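You operate a simulated robot arm through the tools that you are given. There is no shell and no other tool. Be economical: measure what you need, move in short steps, check, and stop when the job is done.

Carry out the task below with a simulated two-armed robot. There is one attempt and no reset: what you move stays moved.

## Task
Fill the small red can to its mark from the petrol tap, through the funnel, then cap it.
Fine: spout right over and vent open to fill, both back after; funnel on its stand; no spill; leave the diesel side and other small cans alone.

Only the result counts: the job must be done as asked and must still hold three seconds after the hand-in. Knocking over, shifting, dropping, spilling or breaking anything else fails it. A push-on lid holds only when it is set on centred and level and pressed home; a screw cap is set on level and turned clockwise until tight.

## Robot
Two 7-joint arms with two-finger parallel grippers on one trunk, on a base that drives. Base frame: it is fixed to the floor where the robot stands at the start and does not move with it; the origin is under the middle of the robot, x ahead of it, y to its left, z up; the surface under the hand at the start is at about z = 766. Units: mm, rad, N and s.
The left shoulder is at the start at [70, 163, 1370], the right one opposite. With the tool pointing down near the work surface each hand reaches from about 100 to 820 mm from the robot's upright axis, wherever it stands, measured 20 degrees to its own side. Places, roughly: diesel spout [700, -100, 1100]; diesel vent knob [700, 0, 1400]; funnel stand [600, 200, 800]; petrol spout [700, 500, 1100]; petrol tap [700, 500, 1100]; petrol vent knob [700, 500, 1400]. Payload 3.43 kg a hand.
The TCP of each hand is the grasp point between the finger pads, 34 mm short of the fingertips. In the tool frame z runs along the fingers and y along their closing line. The gripper opens to 128 mm. The fingers are 24 mm wide and 12 mm thick; the gripper's body (48 by 130 mm) begins 96 mm behind the TCP.
Orientation is that of the tool frame in the base frame, as a unit quaternion [w, x, y, z]. With the fingers straight down and closing along the base's y, the tool's x points along the base's -x, its y along +y and its z along -z.

## Interface
- The arms move only by the tool send_rows. It takes "left_moves", "right_moves" or both (then of equal length, played together; a hand with none holds still); each is a list that holds one entry, the list of rows, each a list of 7 numbers: the shift along the base's x, y, z in mm, then the turn, a rotation vector about the base's x, y, z in rad, then the closure, from 0 (fully open) to 1 (shut). In form: [[[dx, dy, dz, wx, wy, wz, hand], ...]]. A call has 1 to 10 rows; each row shifts and turns the commanded pose from where the row before left it. A row lasts 0.2 s, in which the tool goes at most 50 mm and 0.15 rad; a call with a longer step from one row to the next is refused whole, and so is a gripper value outside its range. Where a pose cannot be reached the arm comes as near as it can. A force on the tool above 90 N (or 10 N above the force at the start of the call, whichever is more), or a blocked arm, ends the call early, and 0.2 s more pass. Each finger travels about 153 mm/s and halts on what it meets, pressing with about 31 N; the grip force reading is that of the motor and also rises with nothing between the fingers. The clock runs only during rows and for 0.2 s after the last one: add rows that do not move to give the fingers time. It gives the time, the measured TCP pose, the force on the tool (base axes), the opening and the grip force at its end, in the units of the frame above (readings bear some noise), with the torque about the TCP (base axes, N m) and any sound that the robot's microphone picked up.
- Cameras (640 x 400 px; columns grow to the right, rows downward): "scene" is now at [122.7, 50.4, 1592.6]; the picture's right is [0.57, -0.82, -0.00], its down [-0.39, -0.27, -0.88] and it looks along [0.72, 0.50, -0.48] (base axes); focal length 214 px, centre (320, 200). "left" rides on the left gripper at [76, 11, -160] in its tool frame; the picture's right is [-0.15, 0.99, 0.00], its down [-0.88, -0.13, -0.46] and it looks along [-0.45, -0.07, 0.89] (tool axes); focal length 234 px, centre (320, 200). "right" rides on the right gripper at [76, -11, -160] in its tool frame; the picture's right is [0.15, 0.99, 0.00], its down [-0.88, 0.13, -0.46] and it looks along [-0.45, 0.07, 0.89] (tool axes); focal length 234 px, centre (320, 200). There is no depth. A picture from a camera that has moved, and an enlarged one, comes with that camera's place and axes in the base frame and with its lens. The place of the scene camera against the robot may be out by one fixed shift of up to 18 mm in any direction.
- grab_frame(camera): a new picture of that camera. The clock stands still meanwhile.
- move_column(by): slides the trunk up (or, below 0, down) by that many mm; the arms and the scene camera ride with it, the base frame stays. It gives what a move gives, with no picture.
- steer(legs): drives the robot by 1 to 6 legs, each [ahead, left, turn to the left] in mm, mm and rad, along the robot's own axes; the way and the turn of a leg run together, so that a leg with both is an arc; at most 1500 mm and 3.142 rad a leg. The arms and the cameras ride along, it lands a little off, and it stops where it bumps. It gives what a move gives.
- pan_tilt(pan, tilt): turns the head with the scene camera to pan (to the left, within 1.501 rad either way) and tilt (down, from -0.506 to 1.204), counted from straight ahead of the robot. It gives what a move gives.
- zoom(camera, box): a new picture of the part [left, top, right, bottom] of that camera's present view, enlarged. The clock stands still meanwhile.
- finish_job(): hands the job in; it is judged then, once.

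Go step by step. Nothing tells you exact positions but the pictures and the camera data: compare them with the known pose of the tool, close in by small moves and look again before you grip or let go. The budget is 120 turns and 92 pictures, counting those below and the enlarged ones. Unless the task says otherwise, let go and move clear before handing in, and close with one line.

The tools are called after "Call:" as a command line: name --argument value ..., lists and objects as JSON in quotes. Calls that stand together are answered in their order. send_rows: Moves the arms, as the interface text tells. Its arguments: {"type":"object","properties":{"left_moves":{"type":"array"},"right_moves":{"type":"array"}},"required":[]} The other tools are called the same way: move_column (by) slides the trunk up or down; steer (legs) drives the base; pan_tilt (pan, tilt) turns the head that bears the scene camera; grab_frame (camera) takes a picture; zoom (camera, box) takes an enlarged picture of a part of a camera's view; finish_job () hands the job in.

At the start:

```text
time: 0.0
left_position: [331.3, 502.0, 1611.2]
left_orientation: [0.0, 0.0, 1.0, 0.0]
left_wrist_force: [0.3, 0.7, -0.2]
left_moment: [0.06, -0.01, 0.01]
left_gripper_width: 128.0
left_gripper_force: 0.1
right_position: [433.6, 83.4, 1561.2]
right_orientation: [0.0, 0.0, 1.0, 0.001]
right_wrist_force: [-0.3, 0.7, -0.4]
right_moment: [0.04, -0.02, 0.01]
right_gripper_width: 128.0
right_gripper_force: 0.0
trunk travel left (down, up): [-850.0, 90.0]
robot x, y, heading: [-0.7, -1.0, 0.001]
head pan, tilt: [0.606, 0.499]
```

scene: 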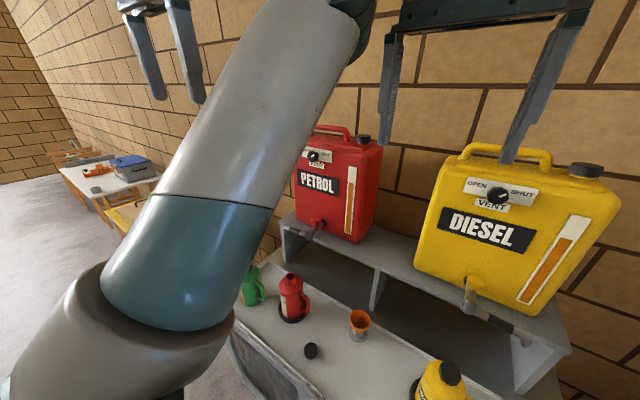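
right: 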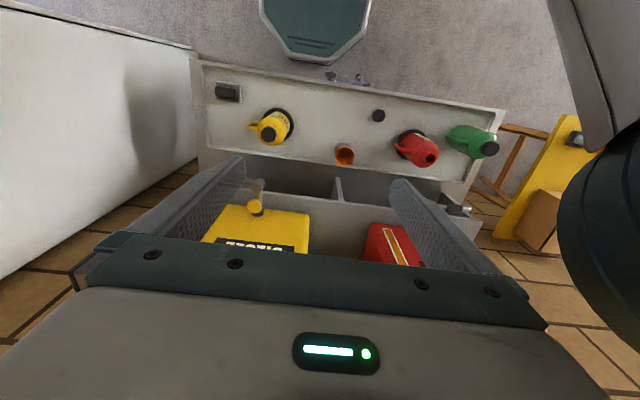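
left: 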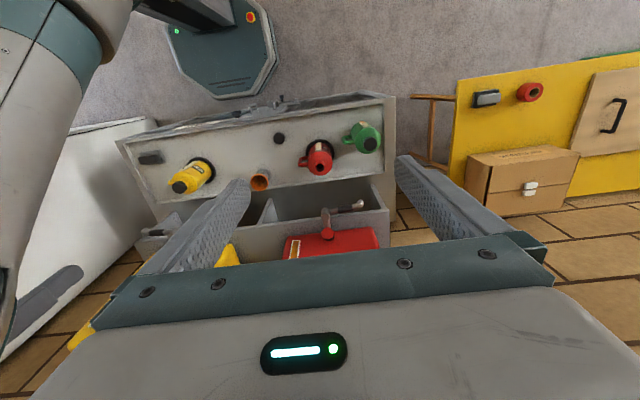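

The left arm blocks part of the scene view; I see the petrol canister on a shelf, and the red can, green can, funnel and a loose black cap on the bench. I zoom in to get details.

Call:
zoom --camera "scene" --box '[230, 100, 470, 250]'

Call:
zoom --camera "scene" --box '[220, 240, 460, 390]'

Call:
zoom --camera "left" --box '[220, 100, 420, 225]'

```text
2.67 times, centred on (350, 175) of scene
camera zoom: at [122.7, 50.4, 1592.6], right [0.57, -0.82, 0.0], down [-0.39, -0.27, -0.88], along [0.72, 0.5, -0.48], focal length 572 px, centre (240, 267)
```

zoom: 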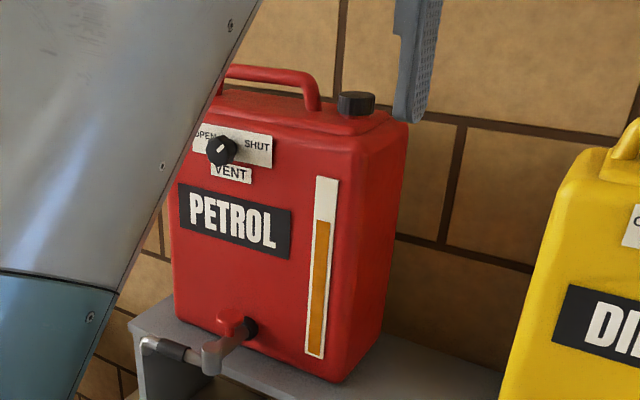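

```text
2.67 times, centred on (340, 315) of scene
camera zoom: at [122.7, 50.4, 1592.6], right [0.57, -0.82, 0.0], down [-0.39, -0.27, -0.88], along [0.72, 0.5, -0.48], focal length 572 px, centre (267, -107)
```

zoom: 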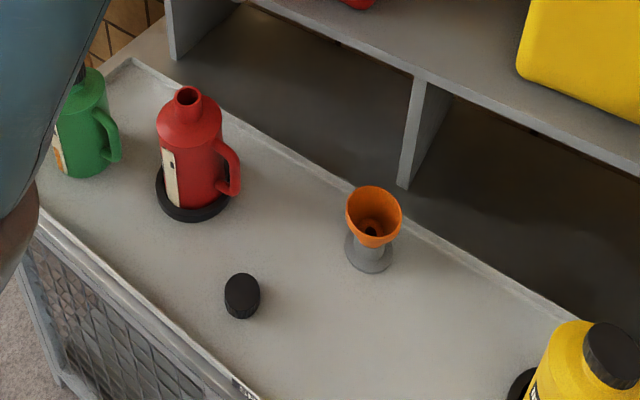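

```text
3.20 times, centred on (320, 162) of left
camera zoom: at [253.9, 513.1, 1770.7], right [0.15, 0.99, 0.0], down [0.88, -0.13, 0.46], along [0.45, -0.07, -0.89], focal length 749 px, centre (320, 320)
```

zoom: 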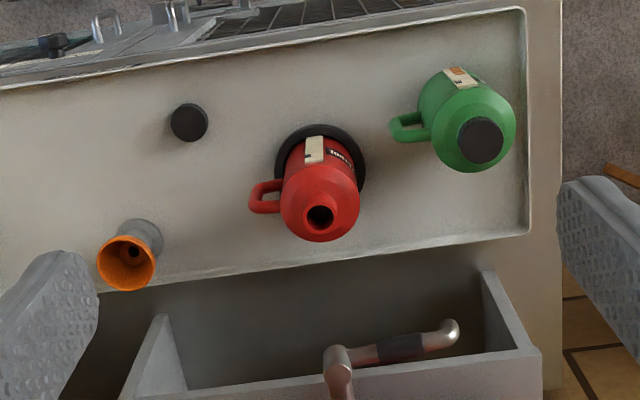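

I need finer views of the tap/vent and of the can's strip.

Call:
zoom --camera "scene" --box '[270, 205, 350, 255]'

Call:
zoom --camera "scene" --box '[260, 260, 340, 310]'

Call:
zoom --camera "scene" --box '[290, 140, 354, 180]'

```text
8.00 times, centred on (310, 230) of scene
camera zoom: at [122.7, 50.4, 1592.6], right [0.57, -0.82, 0.0], down [-0.39, -0.27, -0.88], along [0.72, 0.5, -0.48], focal length 1716 px, centre (400, -40)
```

zoom: 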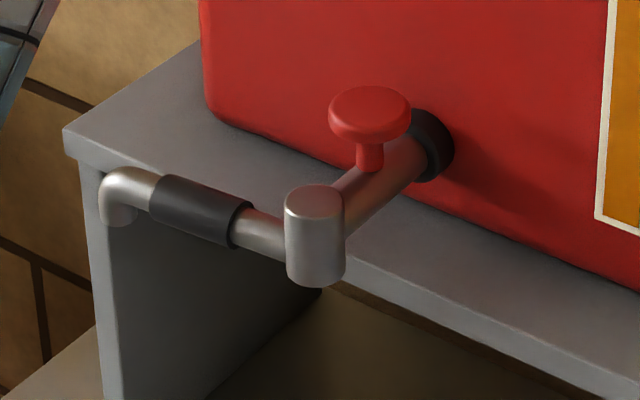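

```text
8.00 times, centred on (300, 285) of scene
camera zoom: at [122.7, 50.4, 1592.6], right [0.57, -0.82, 0.0], down [-0.39, -0.27, -0.88], along [0.72, 0.5, -0.48], focal length 1716 px, centre (480, -480)
```

zoom: 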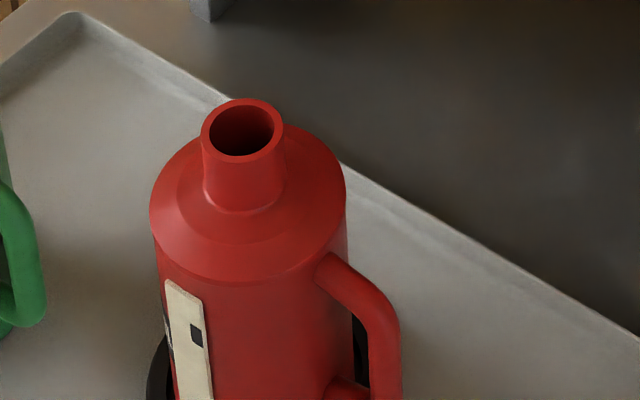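

```text
10.00 times, centred on (322, 160) of scene
camera zoom: at [122.7, 50.4, 1592.6], right [0.57, -0.82, 0.0], down [-0.39, -0.27, -0.88], along [0.72, 0.5, -0.48], focal length 2145 px, centre (300, 600)
```

zoom: 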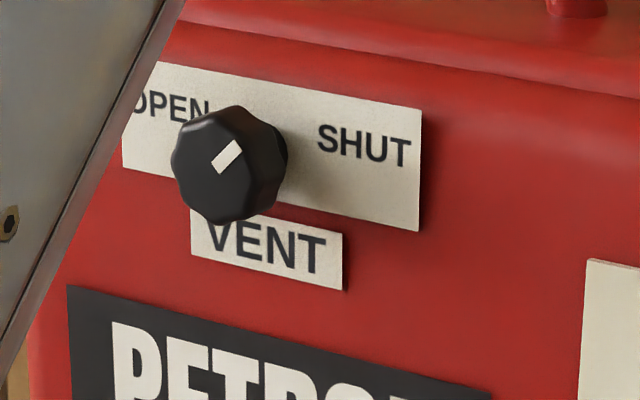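

The petrol tap has a swing spout (parked to the left), a red mushroom handle and a vent knob reading SHUT. I'll bring the left hand to point forward at the vent knob to look more closely.

Call:
send_rows --left_moves '[[[0, 0, -20, 0, -0.15, 0, 0], [0, 0, -20, 0, -0.15, 0, 0], [0, 0, -20, 0, -0.15, 0, 0], [0, 0, -20, 0, -0.15, 0, 0], [0, 0, -20, 0, -0.15, 0, 0], [0, 0, -20, 0, -0.15, 0, 0], [0, 0, -20, 0, -0.15, 0, 0], [0, 0, -20, 0, -0.15, 0, 0], [0, 0, -20, 0, -0.15, 0, 0], [0, 0, -20, 0, -0.15, 0, 0]]]'

Call:
send_rows --left_moves '[[[0, 0, 0, 0, -0.0708, 0, 0], [10, 0, 0, 0, 0, 0, 0], [10, 0, 0, 0, 0, 0, 0], [10, 0, 0, 0, 0, 0, 0]]]'

Call:
grab_frame --camera "left"

Call:
grab_frame --camera "scene"

```text
time: 2.2
left_position: [332.7, 545.9, 1422.2]
left_orientation: [0.682, 0.0, 0.731, -0.001]
left_wrist_force: [0.0, -0.3, -0.4]
left_moment: [-0.03, -0.03, -0.01]
left_gripper_width: 127.9
left_gripper_force: 0.0
left hand out of reach, approached as far as the arm can: row 9, 10
right_position: [430.5, 87.9, 1564.3]
right_orientation: [0.001, 0.0, 1.0, -0.002]
right_wrist_force: [-0.1, 0.8, 0.7]
right_moment: [-0.04, 0.01, 0.03]
right_gripper_width: 128.0
right_gripper_force: 0.1
trunk travel left (down, up): [-850.0, 90.0]
robot x, y, heading: [-0.5, -0.9, -0.0]
head pan, tilt: [0.606, 0.499]
```

```text
time: 3.2
left_position: [362.9, 542.7, 1425.7]
left_orientation: [0.706, 0.0, 0.708, 0.0]
left_wrist_force: [-1.2, -0.5, -0.1]
left_moment: [-0.03, 0.01, 0.01]
left_gripper_width: 128.1
left_gripper_force: 0.0
left hand out of reach, approached as far as the arm can: row 1
right_position: [432.9, 82.4, 1561.6]
right_orientation: [0.0, 0.0, 1.0, 0.0]
right_wrist_force: [-0.3, 1.0, 0.3]
right_moment: [-0.01, 0.02, -0.02]
right_gripper_width: 127.9
right_gripper_force: 0.0
trunk travel left (down, up): [-850.0, 90.0]
robot x, y, heading: [-2.5, -2.2, 0.001]
head pan, tilt: [0.606, 0.499]
```

```text
82 pictures are left
camera left: at [203.5, 554.0, 1349.7], right [0.0, 0.99, 0.15], down [-0.45, -0.13, 0.88], along [0.89, -0.07, 0.45], focal length 234 px, centre (320, 200)
```

left: 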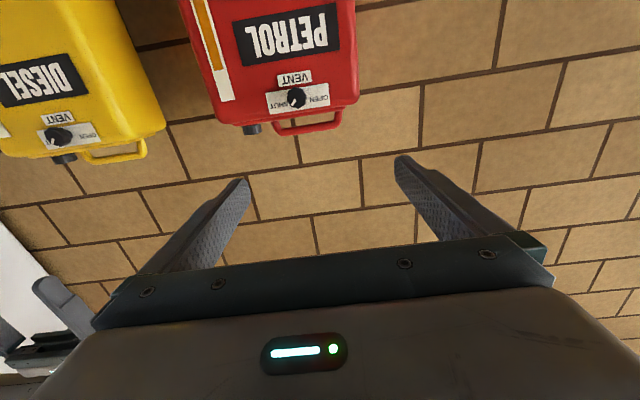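

```text
81 pictures are left
camera scene: at [123.0, 49.7, 1592.6], right [0.57, -0.82, 0.0], down [-0.39, -0.27, -0.88], along [0.72, 0.5, -0.48], focal length 214 px, centre (320, 200)
```

scene: 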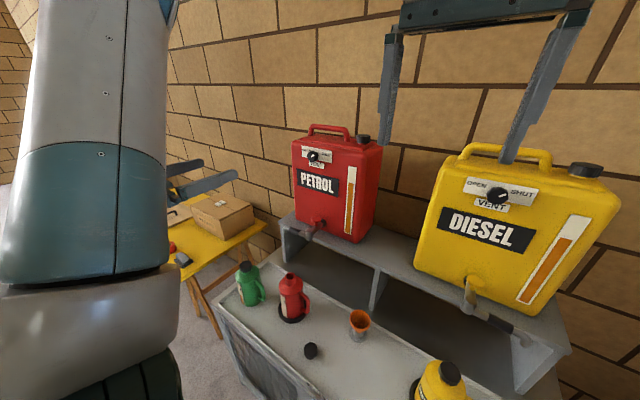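

The knob triangulates to about [720, 499, 1372]. I approach with a +45° pre-roll, stopping short.

Call:
send_rows --left_moves '[[[30, -5.5, -6.7, 0.0982, 0, 0, 0], [30, -5.5, -6.7, 0.0982, 0, 0, 0], [30, -5.5, -6.7, 0.0982, 0, 0, 0], [30, -5.5, -6.7, 0.0982, 0, 0, 0.2], [30, -5.5, -6.7, 0.0982, 0, 0, 0.3], [30, -5.5, -6.7, 0.0982, 0, 0, 0.4], [30, -5.5, -6.7, 0.0982, 0, 0, 0.5], [20, -5.5, -6.7, 0.0982, 0, 0, 0.5]]]'

Call:
grab_frame --camera "left"

Call:
zoom --camera "scene" --box '[230, 100, 390, 200]'

```text
time: 5.0
left_position: [597.3, 499.8, 1370.7]
left_orientation: [0.652, 0.271, 0.653, 0.272]
left_wrist_force: [0.6, 0.6, 0.0]
left_moment: [0.0, 0.02, 0.0]
left_gripper_width: 63.8
left_gripper_force: 0.1
right_position: [434.4, 82.2, 1561.9]
right_orientation: [-0.001, 0.0, 1.0, 0.0]
right_wrist_force: [-0.1, -0.3, 0.1]
right_moment: [0.03, 0.02, 0.02]
right_gripper_width: 128.1
right_gripper_force: 0.0
trunk travel left (down, up): [-850.0, 90.0]
robot x, y, heading: [0.1, 1.7, 0.003]
head pan, tilt: [0.606, 0.499]
```

```text
80 pictures are left
camera left: at [437.0, 561.8, 1324.9], right [0.0, 0.59, 0.8], down [-0.45, -0.72, 0.53], along [0.89, -0.37, 0.27], focal length 234 px, centre (320, 200)
```

left: 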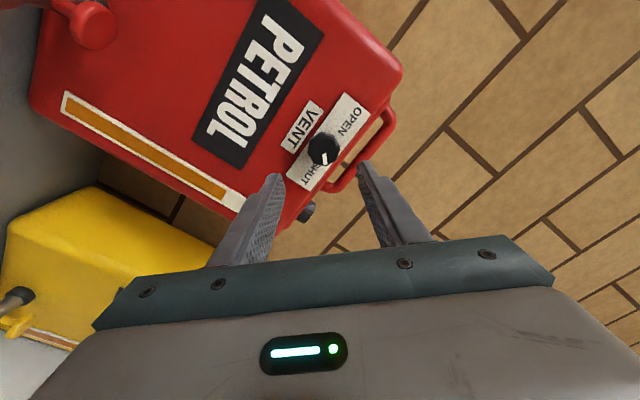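

```text
4.00 times, centred on (310, 150) of scene
camera zoom: at [124.3, 49.4, 1592.5], right [0.57, -0.82, 0.0], down [-0.39, -0.27, -0.88], along [0.72, 0.5, -0.48], focal length 858 px, centre (360, 400)
```

zoom: 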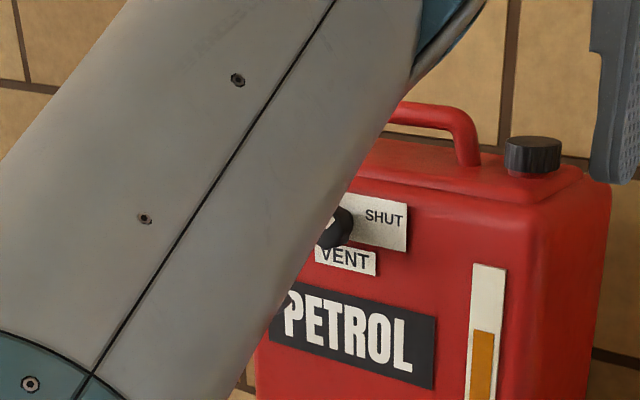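

The knob is in line with the hand and the tank face is near x≈735. I advance until the fingertips flank the knob.

Call:
send_rows --left_moves '[[[20, 0.5, 0, 0, 0, 0, 0.5], [20, 0.5, 0, 0, 0, 0, 0.5], [20, 0, 0, 0, 0, 0, 0.5], [20, 0, 0, 0, 0, 0, 0.5]]]'

Call:
grab_frame --camera "left"

```text
time: 6.0
left_position: [673.5, 500.7, 1371.4]
left_orientation: [0.654, 0.271, 0.653, 0.27]
left_wrist_force: [0.1, 0.0, 0.3]
left_moment: [0.01, 0.01, 0.04]
left_gripper_width: 64.1
left_gripper_force: 0.1
right_position: [434.8, 83.4, 1562.2]
right_orientation: [0.0, -0.001, 1.0, -0.001]
right_wrist_force: [0.1, 0.3, 0.1]
right_moment: [0.02, 0.02, 0.03]
right_gripper_width: 128.4
right_gripper_force: 0.1
trunk travel left (down, up): [-850.0, 90.0]
robot x, y, heading: [-1.2, -4.0, 0.001]
head pan, tilt: [0.606, 0.499]
```

```text
78 pictures are left
camera left: at [513.7, 561.1, 1325.1], right [0.0, 0.6, 0.8], down [-0.46, -0.72, 0.53], along [0.89, -0.37, 0.27], focal length 234 px, centre (320, 200)
```

left: 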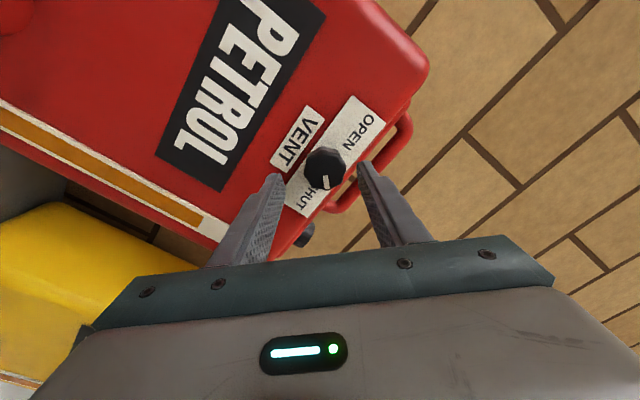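

Knob face near x≈720, so the tips need about 22 mm more; then close gently.

Call:
send_rows --left_moves '[[[8, 1, 0.5, 0, 0, 0, 0.5], [7, 1, 0.5, 0, 0, 0, 0.5], [7, 0, 0, 0, 0, 0, 0.5]]]'

Call:
grab_frame --camera "left"

```text
time: 6.8
left_position: [695.4, 503.9, 1372.5]
left_orientation: [0.653, 0.271, 0.653, 0.271]
left_wrist_force: [0.2, -0.9, 1.6]
left_moment: [0.01, 0.02, 0.0]
left_gripper_width: 64.0
left_gripper_force: 0.0
right_position: [434.0, 83.0, 1563.1]
right_orientation: [0.0, -0.001, 1.0, -0.001]
right_wrist_force: [-0.3, -0.1, -0.3]
right_moment: [0.02, 0.0, 0.01]
right_gripper_width: 127.8
right_gripper_force: 0.0
trunk travel left (down, up): [-850.0, 90.0]
robot x, y, heading: [-2.3, -1.2, -0.003]
head pan, tilt: [0.606, 0.499]
```

```text
77 pictures are left
camera left: at [535.9, 564.3, 1326.1], right [0.0, 0.6, 0.8], down [-0.45, -0.72, 0.53], along [0.89, -0.36, 0.27], focal length 234 px, centre (320, 200)
```

left: 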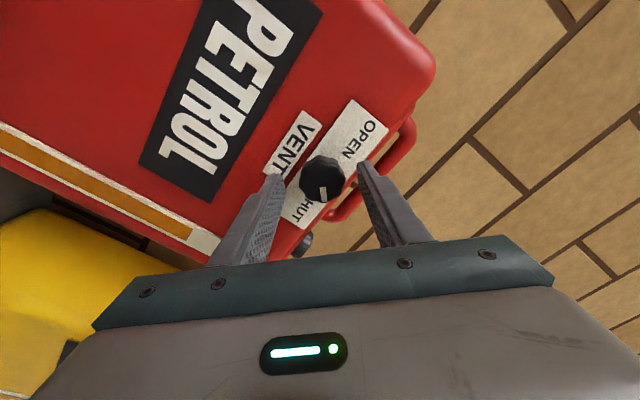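

The fingers straddle the knob, centred. I close and then turn −90° about x with the hand.

Call:
send_rows --left_moves '[[[4, 0, 0, 0, 0, 0, 0.5], [0, 0, 0, 0, 0, 0, 0.7], [0, 0, 0, 0, 0, 0, 0.85], [0, 0, 0, 0, 0, 0, 0.85]]]'

```text
time: 7.8
left_position: [700.5, 504.5, 1373.2]
left_orientation: [0.653, 0.271, 0.653, 0.272]
left_wrist_force: [2.7, 4.8, 9.3]
left_moment: [-0.03, 0.55, 0.48]
left_gripper_width: 39.7
left_gripper_force: 45.6
right_position: [433.4, 83.8, 1562.4]
right_orientation: [0.0, -0.001, 1.0, 0.0]
right_wrist_force: [-0.6, -0.8, 1.0]
right_moment: [0.0, 0.01, 0.07]
right_gripper_width: 127.9
right_gripper_force: 0.1
trunk travel left (down, up): [-850.0, 90.0]
robot x, y, heading: [-3.0, -1.3, -0.002]
head pan, tilt: [0.606, 0.499]
```

Call:
send_rows --left_moves '[[[0, 0.5, 1, -0.13, 0, 0, 0.85], [0, 0, 0, -0.13, 0, 0, 0.85], [0, 0, 0, -0.13, 0, 0, 0.85], [0, 0, 0, -0.13, 0, 0, 0.85], [0, 0, 0, -0.13, 0, 0, 0.85], [0, 0, 0, -0.13, 0, 0, 0.85]]]'

Call:
grab_frame --camera "left"

```text
time: 9.2
left_position: [700.2, 502.6, 1371.8]
left_orientation: [0.706, 0.001, 0.708, 0.001]
left_wrist_force: [-5.1, -5.2, -6.5]
left_moment: [-0.01, -0.44, -0.14]
left_gripper_width: 39.6
left_gripper_force: 45.5
right_position: [432.7, 82.6, 1562.3]
right_orientation: [-0.001, 0.001, 1.0, -0.001]
right_wrist_force: [0.3, 0.1, 0.2]
right_moment: [0.01, 0.03, 0.03]
right_gripper_width: 128.1
right_gripper_force: 0.2
trunk travel left (down, up): [-850.0, 90.0]
robot x, y, heading: [3.4, -2.7, 0.002]
head pan, tilt: [0.606, 0.499]
```

```text
76 pictures are left
camera left: at [539.8, 513.6, 1296.4], right [0.0, 0.99, 0.15], down [-0.45, -0.13, 0.88], along [0.89, -0.07, 0.45], focal length 234 px, centre (320, 200)
```

left: 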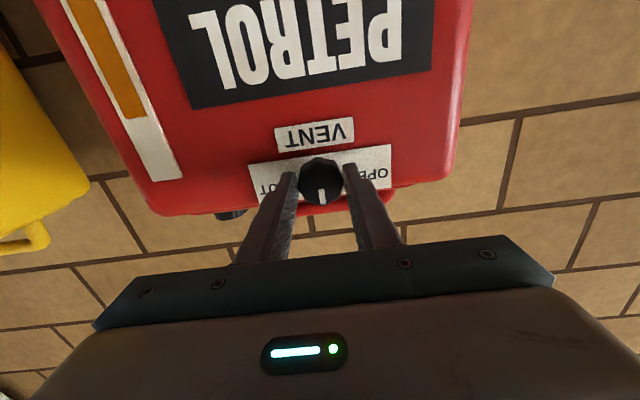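

The pointer is now midway; I continue another 45° to OPEN.

Call:
send_rows --left_moves '[[[0, 0, 0, -0.13, 0, 0, 0.85], [0, 0, 0, -0.13, 0, 0, 0.85], [0, 0, 0, -0.13, 0, 0, 0.85], [0, 0, 0, -0.13, 0, 0, 0.85], [0, 0, 0, -0.13, 0, 0, 0.85], [0, 0, 0, -0.13, 0, 0, 0.85], [0, 0, 0, -0.06, 0, 0, 0.85]]]'

Call:
grab_frame --camera "left"

```text
time: 10.8
left_position: [700.3, 502.0, 1373.1]
left_orientation: [0.645, -0.286, 0.648, -0.286]
left_wrist_force: [-13.0, -19.2, -18.6]
left_moment: [0.04, 0.52, -0.81]
left_gripper_width: 39.5
left_gripper_force: 45.0
right_position: [432.0, 81.3, 1562.3]
right_orientation: [0.0, 0.0, 1.0, 0.001]
right_wrist_force: [0.5, -0.1, -0.3]
right_moment: [0.02, 0.05, -0.04]
right_gripper_width: 128.0
right_gripper_force: 0.0
trunk travel left (down, up): [-850.0, 90.0]
robot x, y, heading: [-1.2, -1.9, -0.002]
head pan, tilt: [0.606, 0.499]
```

```text
75 pictures are left
camera left: at [540.1, 452.5, 1314.7], right [0.0, 0.77, -0.63], down [-0.45, 0.57, 0.69], along [0.89, 0.29, 0.35], focal length 234 px, centre (320, 200)
```

left: 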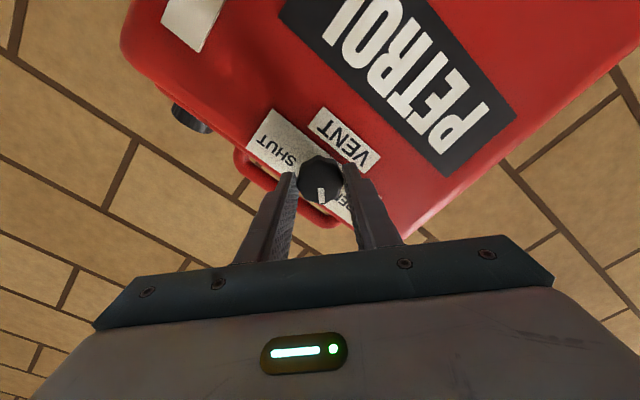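

Vent points at OPEN, mirrored from SHUT. I release and back off.

Call:
send_rows --left_moves '[[[0, 0, 0, 0, 0, 0, 0.5], [0, 0, 0, 0, 0, 0, 0.5], [-30, 0, 0, 0.05, 0, 0, 0.5], [-40, 0, 0, 0.13, 0, 0, 0.4], [-40, 0, 0, 0.13, 0, 0, 0.2], [-40, 0, 0, 0.13, 0, 0, 0], [-40, 0, 0, 0.13, 0, 0, 0], [-40, 0, 0, 0.13, 0, 0, 0], [-40, 0, 0, 0.13, 0, 0, 0]]]'

Call:
zoom --camera "scene" --box '[280, 130, 344, 170]'

Call:
grab_frame --camera "left"

```text
time: 12.8
left_position: [435.8, 524.0, 1371.4]
left_orientation: [0.708, -0.001, 0.707, -0.003]
left_wrist_force: [-0.9, 0.7, -0.5]
left_moment: [0.04, -0.02, -0.01]
left_gripper_width: 128.1
left_gripper_force: 0.1
left hand out of reach, approached as far as the arm can: row 9
right_position: [430.4, 86.0, 1562.4]
right_orientation: [0.0, -0.001, 1.0, -0.001]
right_wrist_force: [-0.3, 1.0, 0.3]
right_moment: [-0.04, -0.05, 0.03]
right_gripper_width: 128.2
right_gripper_force: 0.1
trunk travel left (down, up): [-850.0, 90.0]
robot x, y, heading: [1.5, 1.1, -0.002]
head pan, tilt: [0.606, 0.499]
```

```text
10.00 times, centred on (312, 150) of scene
camera zoom: at [119.6, 53.2, 1592.8], right [0.57, -0.82, 0.0], down [-0.39, -0.27, -0.88], along [0.72, 0.5, -0.48], focal length 2145 px, centre (400, 700)
```

zoom: 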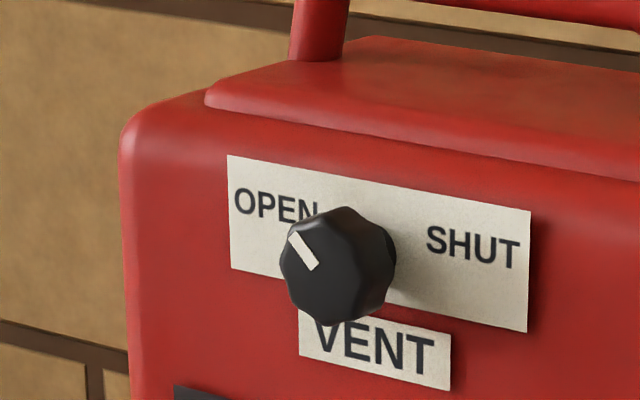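

```text
73 pictures are left
camera left: at [276.0, 533.9, 1295.2], right [0.0, 0.99, 0.14], down [-0.46, -0.12, 0.88], along [0.89, -0.07, 0.45], focal length 234 px, centre (320, 200)
```

left: 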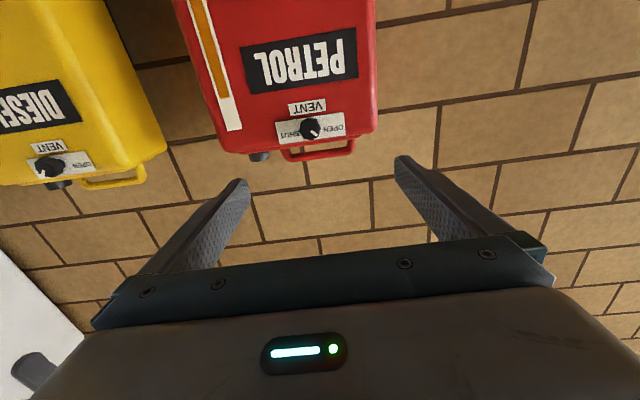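

Vent is open. Next I turn the left hand down again and clear the right hand to the right, heading for the funnel.

Call:
send_rows --left_moves '[[[0, -5, 0, 0, 0.15, 0, 0], [0, -5, 0, 0, 0.15, 0, 0], [0, -5, 0, 0, 0.15, 0, 0], [0, -5, 0, 0, 0.15, 0, 0], [0, -5, 0, 0, 0.15, 0, 0], [0, -5, 0, 0, 0.15, 0, 0], [0, -5, 0, 0, 0.15, 0, 0], [0, -5, 0, 0, 0.15, 0, 0], [0, -5, 0, 0, 0.15, 0, 0], [0, -5, 0, 0, 0.15, 0, 0]]]' --right_moves '[[[-10, -45, 0, 0, 0, 0, 0], [-10, -45, 0, 0, 0, 0, 0], [-10, -45, 0, 0, 0, 0, 0], [-10, -45, 0, 0, 0, 0, 0], [-10, -45, 0, 0, 0, 0, 0], [-10, -45, 0, 0, 0, 0, 0], [-10, -45, 0, 0, 0, 0, 0], [-10, -45, 0, 0, 0, 0, 0], [0, -5, 0, 0, 0, 0, 0], [0, 0, 0, 0, 0, 0, 0]]]'

Call:
send_rows --left_moves '[[[13, -28, -25, 0, 0.071, 0, 0], [13, -28, -25, 0, 0, 0, 0], [13, -28, -25, 0, 0, 0, 0], [13, -28, -25, 0, 0, 0, 0], [13, -28, -25, 0, 0, 0, 0], [13, -28, -25, 0, 0, 0, 0], [13, -28, -25, 0, 0, 0, 0], [13, -28, -25, 0, 0, 0, 0], [13, -28, -25, 0, 0, 0, 0], [13, -28, -25, 0, 0, 0, 0]]]'

Call:
grab_frame --camera "left"

Call:
grab_frame --camera "scene"

```text
time: 15.0
left_position: [439.1, 471.8, 1373.1]
left_orientation: [0.033, -0.002, 0.999, 0.0]
left_wrist_force: [-0.7, -0.1, -0.9]
left_moment: [-0.04, 0.03, 0.0]
left_gripper_width: 127.9
left_gripper_force: 0.1
right_position: [358.2, -279.8, 1562.3]
right_orientation: [-0.002, -0.001, 1.0, -0.001]
right_wrist_force: [0.5, -1.1, -0.1]
right_moment: [-0.03, 0.01, 0.01]
right_gripper_width: 128.0
right_gripper_force: 0.0
trunk travel left (down, up): [-850.0, 90.0]
robot x, y, heading: [-1.0, 1.4, -0.003]
head pan, tilt: [0.606, 0.499]
```

```text
time: 17.2
left_position: [610.4, 359.8, 1128.2]
left_orientation: [0.001, -0.002, 1.0, 0.001]
left_wrist_force: [0.3, -0.1, -0.3]
left_moment: [0.0, 0.01, 0.0]
left_gripper_width: 127.8
left_gripper_force: 0.0
left hand out of reach, approached as far as the arm can: row 3, 4, 5, 6, 7, 8, 9, 10
right_position: [356.4, -279.9, 1563.5]
right_orientation: [0.0, 0.0, 1.0, 0.0]
right_wrist_force: [-0.2, 0.3, 0.6]
right_moment: [0.04, 0.01, -0.01]
right_gripper_width: 128.0
right_gripper_force: 0.0
trunk travel left (down, up): [-850.0, 90.0]
robot x, y, heading: [-0.3, -0.6, 0.003]
head pan, tilt: [0.606, 0.499]
```

```text
72 pictures are left
camera left: at [533.1, 370.0, 1286.3], right [0.14, 0.99, 0.0], down [0.88, -0.13, 0.46], along [0.45, -0.06, -0.89], focal length 234 px, centre (320, 200)
```

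left: 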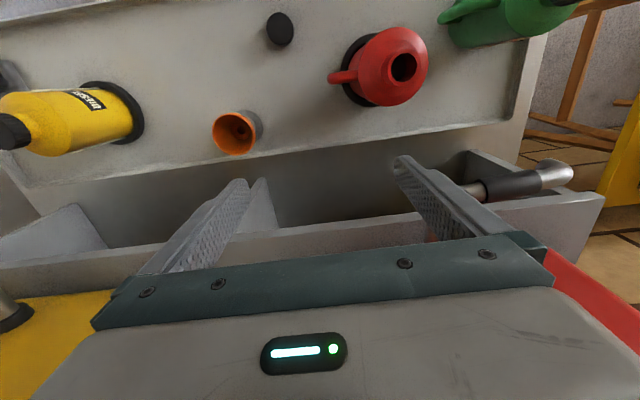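

```text
71 pictures are left
camera scene: at [123.4, 50.1, 1592.6], right [0.57, -0.82, 0.0], down [-0.39, -0.27, -0.88], along [0.72, 0.5, -0.48], focal length 214 px, centre (320, 200)
```

scene: 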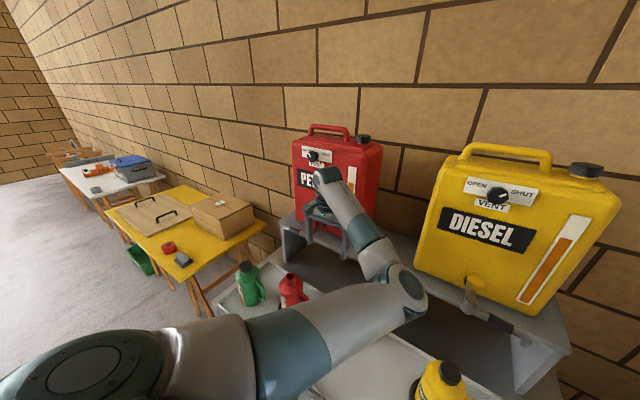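

The arm lagged at a reach limit with an inward elbow. I retreat toward the robot, then approach the funnel from a nearer pose.

Call:
send_rows --left_moves '[[[-30, 0, 0, 0, 0, 0, 0], [-30, 0, 0, 0, 0, 0, 0], [-30, 0, 0, 0, 0, 0, 0], [-30, 0, 0, 0, 0, 0, 0], [-30, 0, 0, 0, 0, 0, 0], [0, 0, 0, 0, 0, 0, 0]]]'

Call:
grab_frame --camera "scene"

```text
time: 18.6
left_position: [472.4, 404.1, 1125.8]
left_orientation: [0.0, -0.002, 1.0, 0.0]
left_wrist_force: [0.8, 0.0, 0.1]
left_moment: [-0.02, -0.01, 0.01]
left_gripper_width: 128.0
left_gripper_force: 0.0
left hand out of reach, approached as far as the arm can: row 1, 2, 3, 4
right_position: [355.0, -280.7, 1563.4]
right_orientation: [0.001, 0.001, 1.0, 0.0]
right_wrist_force: [-0.2, -0.4, -0.5]
right_moment: [0.02, 0.0, -0.02]
right_gripper_width: 128.2
right_gripper_force: 0.0
trunk travel left (down, up): [-850.0, 90.0]
robot x, y, heading: [0.4, 0.3, -0.007]
head pan, tilt: [0.606, 0.499]
```

```text
70 pictures are left
camera scene: at [123.1, 50.1, 1592.6], right [0.57, -0.82, 0.0], down [-0.39, -0.27, -0.88], along [0.72, 0.5, -0.48], focal length 214 px, centre (320, 200)
```

scene: 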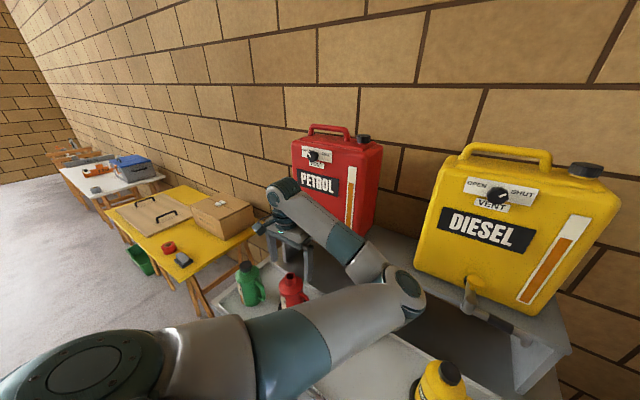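

The elbow folds inward at this height. Raising the trunk fully should make low targets easier; then I go toward the funnel and lower.

Call:
move_column --by 88

Call:
send_rows --left_moves '[[[5, -20, -25, 0, 0, 0, 0], [5, -20, -25, 0, 0, 0, 0], [5, -20, -25, 0, 0, 0, 0], [5, -20, -25, 0, 0, 0, 0], [5, -20, -25, 0, 0, 0, 0], [5, -20, -25, 0, 0, 0, 0]]]'

Call:
grab_frame --camera "scene"

```text
time: 19.8
left_position: [473.0, 403.6, 1213.8]
left_orientation: [0.0, -0.003, 1.0, 0.0]
left_wrist_force: [-0.1, 0.2, -0.1]
left_moment: [-0.02, -0.02, 0.02]
left_gripper_width: 128.2
left_gripper_force: 0.2
right_position: [356.2, -281.3, 1650.5]
right_orientation: [0.0, 0.0, 1.0, -0.001]
right_wrist_force: [0.8, 0.7, -0.5]
right_moment: [0.03, 0.0, 0.01]
right_gripper_width: 128.2
right_gripper_force: 0.0
trunk travel left (down, up): [-938.0, 2.0]
robot x, y, heading: [-0.9, 2.4, 0.001]
head pan, tilt: [0.606, 0.499]
```

```text
time: 21.4
left_position: [525.4, 404.9, 1073.4]
left_orientation: [0.015, -0.035, 0.999, 0.031]
left_wrist_force: [0.6, -0.4, -0.1]
left_moment: [-0.05, 0.0, 0.0]
left_gripper_width: 128.2
left_gripper_force: 0.0
left hand out of reach, approached as far as the arm can: row 1, 2, 3, 4, 5
right_position: [356.7, -280.5, 1650.6]
right_orientation: [0.001, 0.001, 1.0, 0.0]
right_wrist_force: [0.4, -0.6, -0.1]
right_moment: [0.03, 0.03, 0.0]
right_gripper_width: 127.9
right_gripper_force: 0.1
trunk travel left (down, up): [-938.0, 2.0]
robot x, y, heading: [1.1, -0.3, 0.003]
head pan, tilt: [0.606, 0.499]
stopped in row 6 (left hand): the arm was blocked; the commanded pose is now the measured one
```

```text
69 pictures are left
camera scene: at [122.6, 49.9, 1680.7], right [0.57, -0.82, 0.0], down [-0.39, -0.27, -0.88], along [0.72, 0.5, -0.48], focal length 214 px, centre (320, 200)
```

scene: 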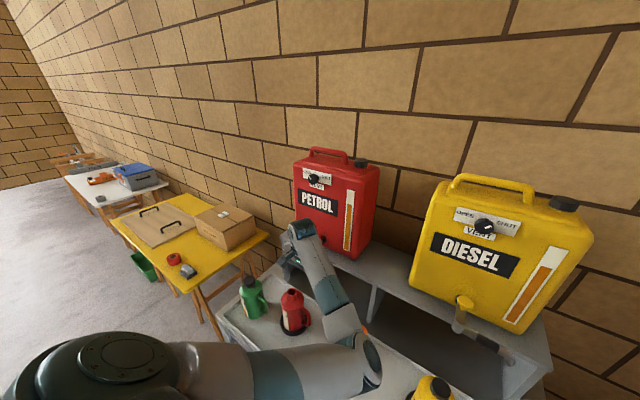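

The arm is at a joint limit with elbow inward. I go back to the high start-like pose to restore the elbow.

Call:
send_rows --left_moves '[[[-15, 0, 40, 0, 0, 0, 0], [-20, 10, 45, 0, 0, 0, 0], [-20, 10, 45, 0, 0, 0, 0], [-20, 10, 45, 0, 0, 0, 0], [-20, 10, 45, 0, 0, 0, 0], [-20, 10, 45, 0, 0, 0, 0], [-20, 10, 45, 0, 0, 0, 0], [-20, 10, 45, 0, 0, 0, 0], [-20, 10, 45, 0, 0, 0, 0], [-20, 10, 45, 0, 0, 0, 0]]]'

Call:
send_rows --left_moves '[[[0, 0, 45, 0, 0, 0, 0], [0, 0, 45, 0, 0, 0, 0], [0, 0, 45, 0, 0, 0, 0], [0, 0, 0, 0, 0, 0, 0]]]'

Call:
grab_frame --camera "scene"

```text
refused: row 2 steps farther than a row can; nothing moved
```

```text
time: 22.4
left_position: [525.8, 406.3, 1206.2]
left_orientation: [0.015, -0.035, 0.999, 0.028]
left_wrist_force: [-0.2, 0.5, 0.2]
left_moment: [0.0, 0.03, 0.04]
left_gripper_width: 128.1
left_gripper_force: 0.1
right_position: [355.0, -279.2, 1649.8]
right_orientation: [0.0, 0.0, 1.0, 0.0]
right_wrist_force: [-0.3, -0.2, -0.6]
right_moment: [0.0, 0.0, 0.01]
right_gripper_width: 128.2
right_gripper_force: 0.0
trunk travel left (down, up): [-938.0, 2.0]
robot x, y, heading: [-0.4, 2.6, -0.0]
head pan, tilt: [0.606, 0.499]
```

```text
68 pictures are left
camera scene: at [122.8, 51.6, 1680.6], right [0.57, -0.82, 0.0], down [-0.39, -0.27, -0.88], along [0.72, 0.5, -0.48], focal length 214 px, centre (320, 200)
```

scene: 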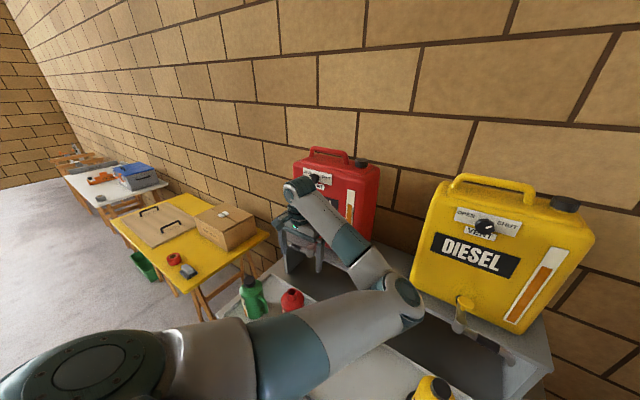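

Call:
send_rows --left_moves '[[[-18, 8.6, 40, 0, 0, 0, 0], [-18, 8.6, 40, 0, 0, 0, 0], [-18, 8.6, 40, 0, 0, 0, 0], [-18, 8.6, 40, 0, 0, 0, 0], [-18, 8.6, 40, 0, 0, 0, 0], [-18, 8.6, 40, 0, 0, 0, 0], [-18, 8.6, 40, 0, 0, 0, 0], [-18, 8.6, 40, 0, 0, 0, 0], [-18, 8.6, 40, 0, 0, 0, 0], [-18, 8.6, 40, 0, 0, 0, 0]]]'

Call:
grab_frame --camera "scene"

```text
time: 24.6
left_position: [341.4, 490.0, 1608.1]
left_orientation: [0.015, -0.035, 0.999, 0.03]
left_wrist_force: [-0.4, 1.0, 0.3]
left_moment: [-0.01, -0.04, 0.0]
left_gripper_width: 128.2
left_gripper_force: 0.2
right_position: [353.7, -278.6, 1652.0]
right_orientation: [0.001, 0.0, 1.0, 0.0]
right_wrist_force: [-0.1, -0.4, 0.0]
right_moment: [0.0, 0.01, -0.02]
right_gripper_width: 128.0
right_gripper_force: 0.0
trunk travel left (down, up): [-938.0, 2.0]
robot x, y, heading: [-1.1, -1.7, -0.0]
head pan, tilt: [0.606, 0.499]
```

```text
67 pictures are left
camera scene: at [120.3, 50.4, 1680.7], right [0.57, -0.82, 0.0], down [-0.39, -0.27, -0.88], along [0.72, 0.5, -0.48], focal length 214 px, centre (320, 200)
```

scene: 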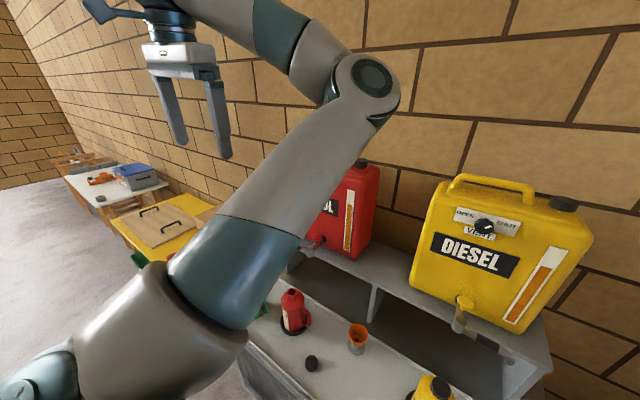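

This is the arm's natural elbow posture, so the funnel sits too far inboard. Turning the base right by 0.35 rad puts everything on the left arm's comfortable side.

Call:
steer --legs '[[0, 0, -0.35]]'

Call:
pan_tilt --pan 0.95 --tilt 0.6

Call:
grab_frame --camera "left"

```text
time: 26.1
left_position: [491.4, 344.4, 1608.1]
left_orientation: [0.019, 0.138, 0.99, 0.026]
left_wrist_force: [0.0, -0.1, 0.4]
left_moment: [-0.01, 0.0, 0.02]
left_gripper_width: 128.1
left_gripper_force: 0.2
right_position: [240.1, -383.4, 1651.3]
right_orientation: [0.0, 0.173, 0.985, 0.0]
right_wrist_force: [-0.1, 0.1, -0.9]
right_moment: [0.01, 0.02, 0.02]
right_gripper_width: 127.9
right_gripper_force: 0.1
trunk travel left (down, up): [-938.0, 2.0]
robot x, y, heading: [-0.1, 0.1, -0.347]
head pan, tilt: [0.606, 0.499]
```

```text
time: 26.9
left_position: [489.9, 342.7, 1608.1]
left_orientation: [0.018, 0.139, 0.99, 0.027]
left_wrist_force: [-0.2, -0.2, 0.9]
left_moment: [-0.01, -0.02, -0.02]
left_gripper_width: 128.1
left_gripper_force: 0.0
right_position: [239.5, -383.7, 1650.3]
right_orientation: [-0.001, 0.172, 0.985, 0.0]
right_wrist_force: [0.6, 0.0, 0.0]
right_moment: [-0.03, -0.02, 0.0]
right_gripper_width: 128.0
right_gripper_force: 0.0
trunk travel left (down, up): [-938.0, 2.0]
robot x, y, heading: [-1.6, 3.6, -0.348]
head pan, tilt: [0.949, 0.6]
```

```text
66 pictures are left
camera left: at [413.5, 366.1, 1765.3], right [0.41, 0.91, 0.06], down [0.79, -0.39, 0.47], along [0.45, -0.15, -0.88], focal length 234 px, centre (320, 200)
```

left: 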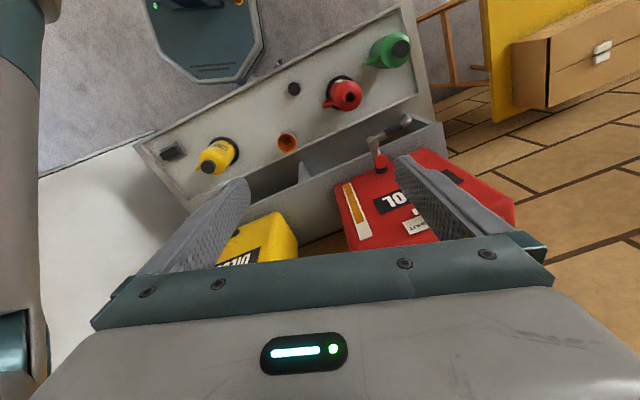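

Now fix the small tilt and descend toward the funnel.

Call:
send_rows --left_moves '[[[5, -14, -40, -0.048, 0.043, 0, 0], [10, -14, -40, 0, 0, 0, 0], [11, -14, -40, 0, 0, 0, 0], [11, -14, -40, 0, 0, 0, 0], [11, -14, -40, 0, 0, 0, 0], [11, -14, -40, 0, 0, 0, 0], [11, -14, -40, 0, 0, 0, 0], [11, -14, -40, 0, 0, 0, 0], [11, -14, -40, 0, 0, 0, 0], [11, -14, -40, 0, 0, 0, 0]]]'

Call:
send_rows --left_moves '[[[0, 0, -40, 0, 0, 0, 0], [0, 0, -40, 0, 0, 0, 0], [0, 0, -40, 0, 0, 0, 0], [0, 0, 0, 0, 0, 0, 0]]]'

Call:
grab_frame --camera "left"

Call:
grab_frame --camera "scene"

```text
time: 29.1
left_position: [597.4, 211.2, 1208.2]
left_orientation: [0.002, 0.139, 0.99, 0.0]
left_wrist_force: [-0.1, -0.5, 0.3]
left_moment: [0.01, 0.02, 0.0]
left_gripper_width: 127.9
left_gripper_force: 0.0
left hand out of reach, approached as far as the arm can: row 10
right_position: [240.6, -383.6, 1651.3]
right_orientation: [0.0, 0.173, 0.985, 0.0]
right_wrist_force: [0.6, 0.0, 1.2]
right_moment: [-0.01, 0.03, 0.02]
right_gripper_width: 128.0
right_gripper_force: 0.0
trunk travel left (down, up): [-938.0, 2.0]
robot x, y, heading: [2.5, -3.4, -0.35]
head pan, tilt: [0.949, 0.6]
```

```text
time: 30.1
left_position: [607.6, 224.0, 1103.8]
left_orientation: [0.013, 0.126, 0.992, 0.004]
left_wrist_force: [-0.4, -0.7, 0.2]
left_moment: [0.02, -0.02, 0.01]
left_gripper_width: 128.0
left_gripper_force: 0.0
right_position: [239.5, -384.3, 1651.2]
right_orientation: [0.0, 0.172, 0.985, 0.001]
right_wrist_force: [0.0, 0.4, 0.2]
right_moment: [-0.01, -0.01, -0.02]
right_gripper_width: 128.0
right_gripper_force: 0.0
trunk travel left (down, up): [-938.0, 2.0]
robot x, y, heading: [0.8, -0.7, -0.348]
head pan, tilt: [0.949, 0.6]
```

```text
65 pictures are left
camera left: at [530.8, 252.5, 1260.0], right [0.39, 0.92, 0.01], down [0.81, -0.35, 0.48], along [0.45, -0.17, -0.88], focal length 234 px, centre (320, 200)
```

left: 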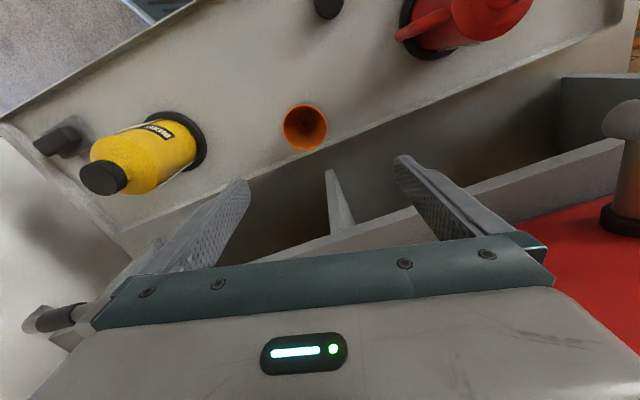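

```text
64 pictures are left
camera scene: at [117.3, 31.0, 1671.6], right [0.57, -0.82, 0.0], down [-0.47, -0.32, -0.83], along [0.68, 0.47, -0.56], focal length 214 px, centre (320, 200)
```

scene: 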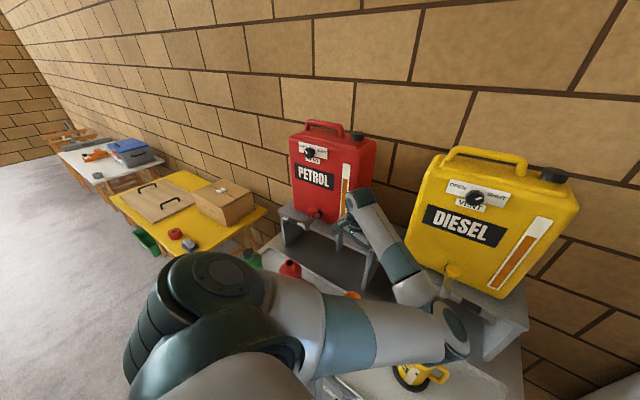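

The funnel sits near [600, 203]. The elbow is well above the diesel-side can; I descend in a small step and check.

Call:
send_rows --left_moves '[[[-4, -10, -25, 0, 0, 0, 0], [-4, -10, -25, 0, 0, 0, 0], [0, 0, -25, 0, 0, 0, 0], [0, 0, -25, 0, 0, 0, 0], [0, 0, 0, 0, 0, 0, 0]]]'

Call:
grab_frame --camera "left"

Call:
grab_frame --camera "scene"

```text
time: 31.5
left_position: [613.2, 250.2, 1012.7]
left_orientation: [0.022, 0.104, 0.994, 0.034]
left_wrist_force: [0.3, 0.0, 0.7]
left_moment: [0.0, -0.01, 0.0]
left_gripper_width: 127.6
left_gripper_force: 0.1
right_position: [240.4, -384.6, 1651.7]
right_orientation: [0.0, 0.173, 0.985, 0.0]
right_wrist_force: [-0.6, 0.3, 0.2]
right_moment: [0.0, -0.01, -0.01]
right_gripper_width: 128.2
right_gripper_force: 0.0
trunk travel left (down, up): [-938.0, 2.0]
robot x, y, heading: [0.3, 2.6, -0.348]
head pan, tilt: [0.949, 0.6]
stopped in row 5 (left hand): the arm was blocked; the commanded pose is now the measured one
```

```text
63 pictures are left
camera left: at [532.8, 266.0, 1169.5], right [0.35, 0.93, 0.08], down [0.81, -0.34, 0.48], along [0.47, -0.1, -0.88], focal length 234 px, centre (320, 200)
```

left: 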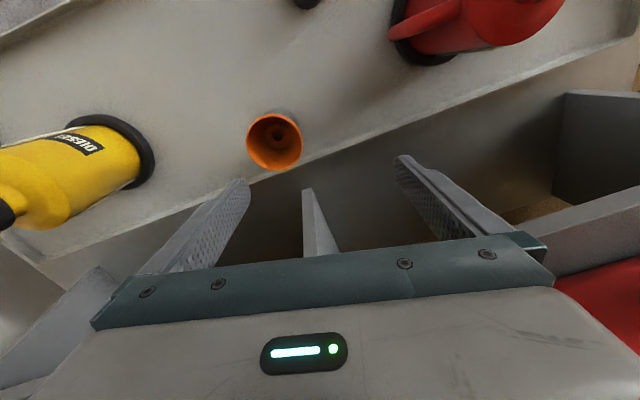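

```text
62 pictures are left
camera scene: at [117.5, 31.1, 1671.5], right [0.57, -0.82, 0.0], down [-0.47, -0.32, -0.83], along [0.68, 0.47, -0.56], focal length 214 px, centre (320, 200)
```

scene: 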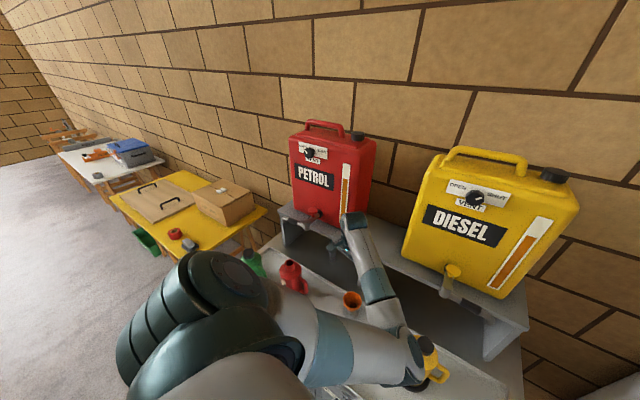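

The inward elbow blocks the arm. I'll lift, back the base away ~130 mm so that the arm works more stretched with less elbow swing, and try again.

Call:
send_rows --left_moves '[[[-4, 0, 40, 0, 0, 0, 0], [-4, 0, 40, 0, 0, 0, 0], [-4, 0, 40, 0, 0, 0, 0], [-4, 0, 40, 0, 0, 0, 0], [-4, 0, 40, 0, 0, 0, 0], [-4, 0, 40, 0, 0, 0, 0], [-4, 0, 40, 0, 0, 0, 0]]]'

Call:
steer --legs '[[-130, 0, 0]]'

Call:
send_rows --left_moves '[[[30, -30, 0, 0, 0, 0, 0], [30, -30, 0, 0, 0, 0, 0], [30, -20, 0, 0, 0, 0, 0], [20, -10, 0, 0, 0, 0, 0], [0, 0, 0, 0, 0, 0, 0]]]'

Call:
grab_frame --camera "scene"

```text
time: 33.1
left_position: [580.3, 245.6, 1292.0]
left_orientation: [0.021, 0.106, 0.994, 0.031]
left_wrist_force: [0.5, -0.5, 0.5]
left_moment: [0.0, -0.02, 0.02]
left_gripper_width: 127.8
left_gripper_force: 0.1
right_position: [238.3, -383.6, 1651.1]
right_orientation: [0.0, 0.173, 0.985, -0.001]
right_wrist_force: [-0.3, -0.9, 0.1]
right_moment: [-0.04, -0.04, -0.01]
right_gripper_width: 127.7
right_gripper_force: 0.0
trunk travel left (down, up): [-938.0, 2.0]
robot x, y, heading: [-2.3, -2.0, -0.344]
head pan, tilt: [0.949, 0.6]
```

```text
time: 34.4
left_position: [463.4, 286.4, 1290.0]
left_orientation: [0.019, 0.107, 0.994, 0.032]
left_wrist_force: [-0.1, 0.7, 0.0]
left_moment: [0.02, 0.02, 0.02]
left_gripper_width: 128.1
left_gripper_force: 0.0
right_position: [121.4, -341.3, 1650.0]
right_orientation: [-0.002, 0.174, 0.985, 0.001]
right_wrist_force: [0.3, 0.7, 0.3]
right_moment: [0.01, 0.09, -0.03]
right_gripper_width: 127.9
right_gripper_force: 0.1
trunk travel left (down, up): [-938.0, 2.0]
robot x, y, heading: [-119.1, 46.4, -0.352]
head pan, tilt: [0.949, 0.6]
```

```text
time: 35.6
left_position: [577.0, 203.2, 1288.6]
left_orientation: [0.021, 0.107, 0.994, 0.032]
left_wrist_force: [0.1, -0.7, 0.1]
left_moment: [-0.01, 0.03, 0.0]
left_gripper_width: 128.0
left_gripper_force: 0.0
left hand out of reach, approached as far as the arm can: row 2
right_position: [117.9, -341.5, 1650.3]
right_orientation: [-0.002, 0.174, 0.985, 0.0]
right_wrist_force: [0.5, 0.0, 0.5]
right_moment: [-0.02, 0.01, -0.01]
right_gripper_width: 127.9
right_gripper_force: 0.0
trunk travel left (down, up): [-938.0, 2.0]
robot x, y, heading: [-123.3, 43.1, -0.351]
head pan, tilt: [0.949, 0.6]
```

```text
61 pictures are left
camera scene: at [-2.0, 74.6, 1671.4], right [0.56, -0.83, 0.0], down [-0.47, -0.32, -0.82], along [0.68, 0.47, -0.57], focal length 214 px, centre (320, 200)
```

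scene: 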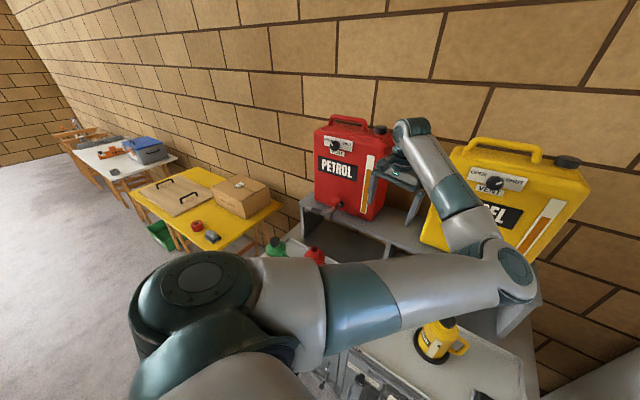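

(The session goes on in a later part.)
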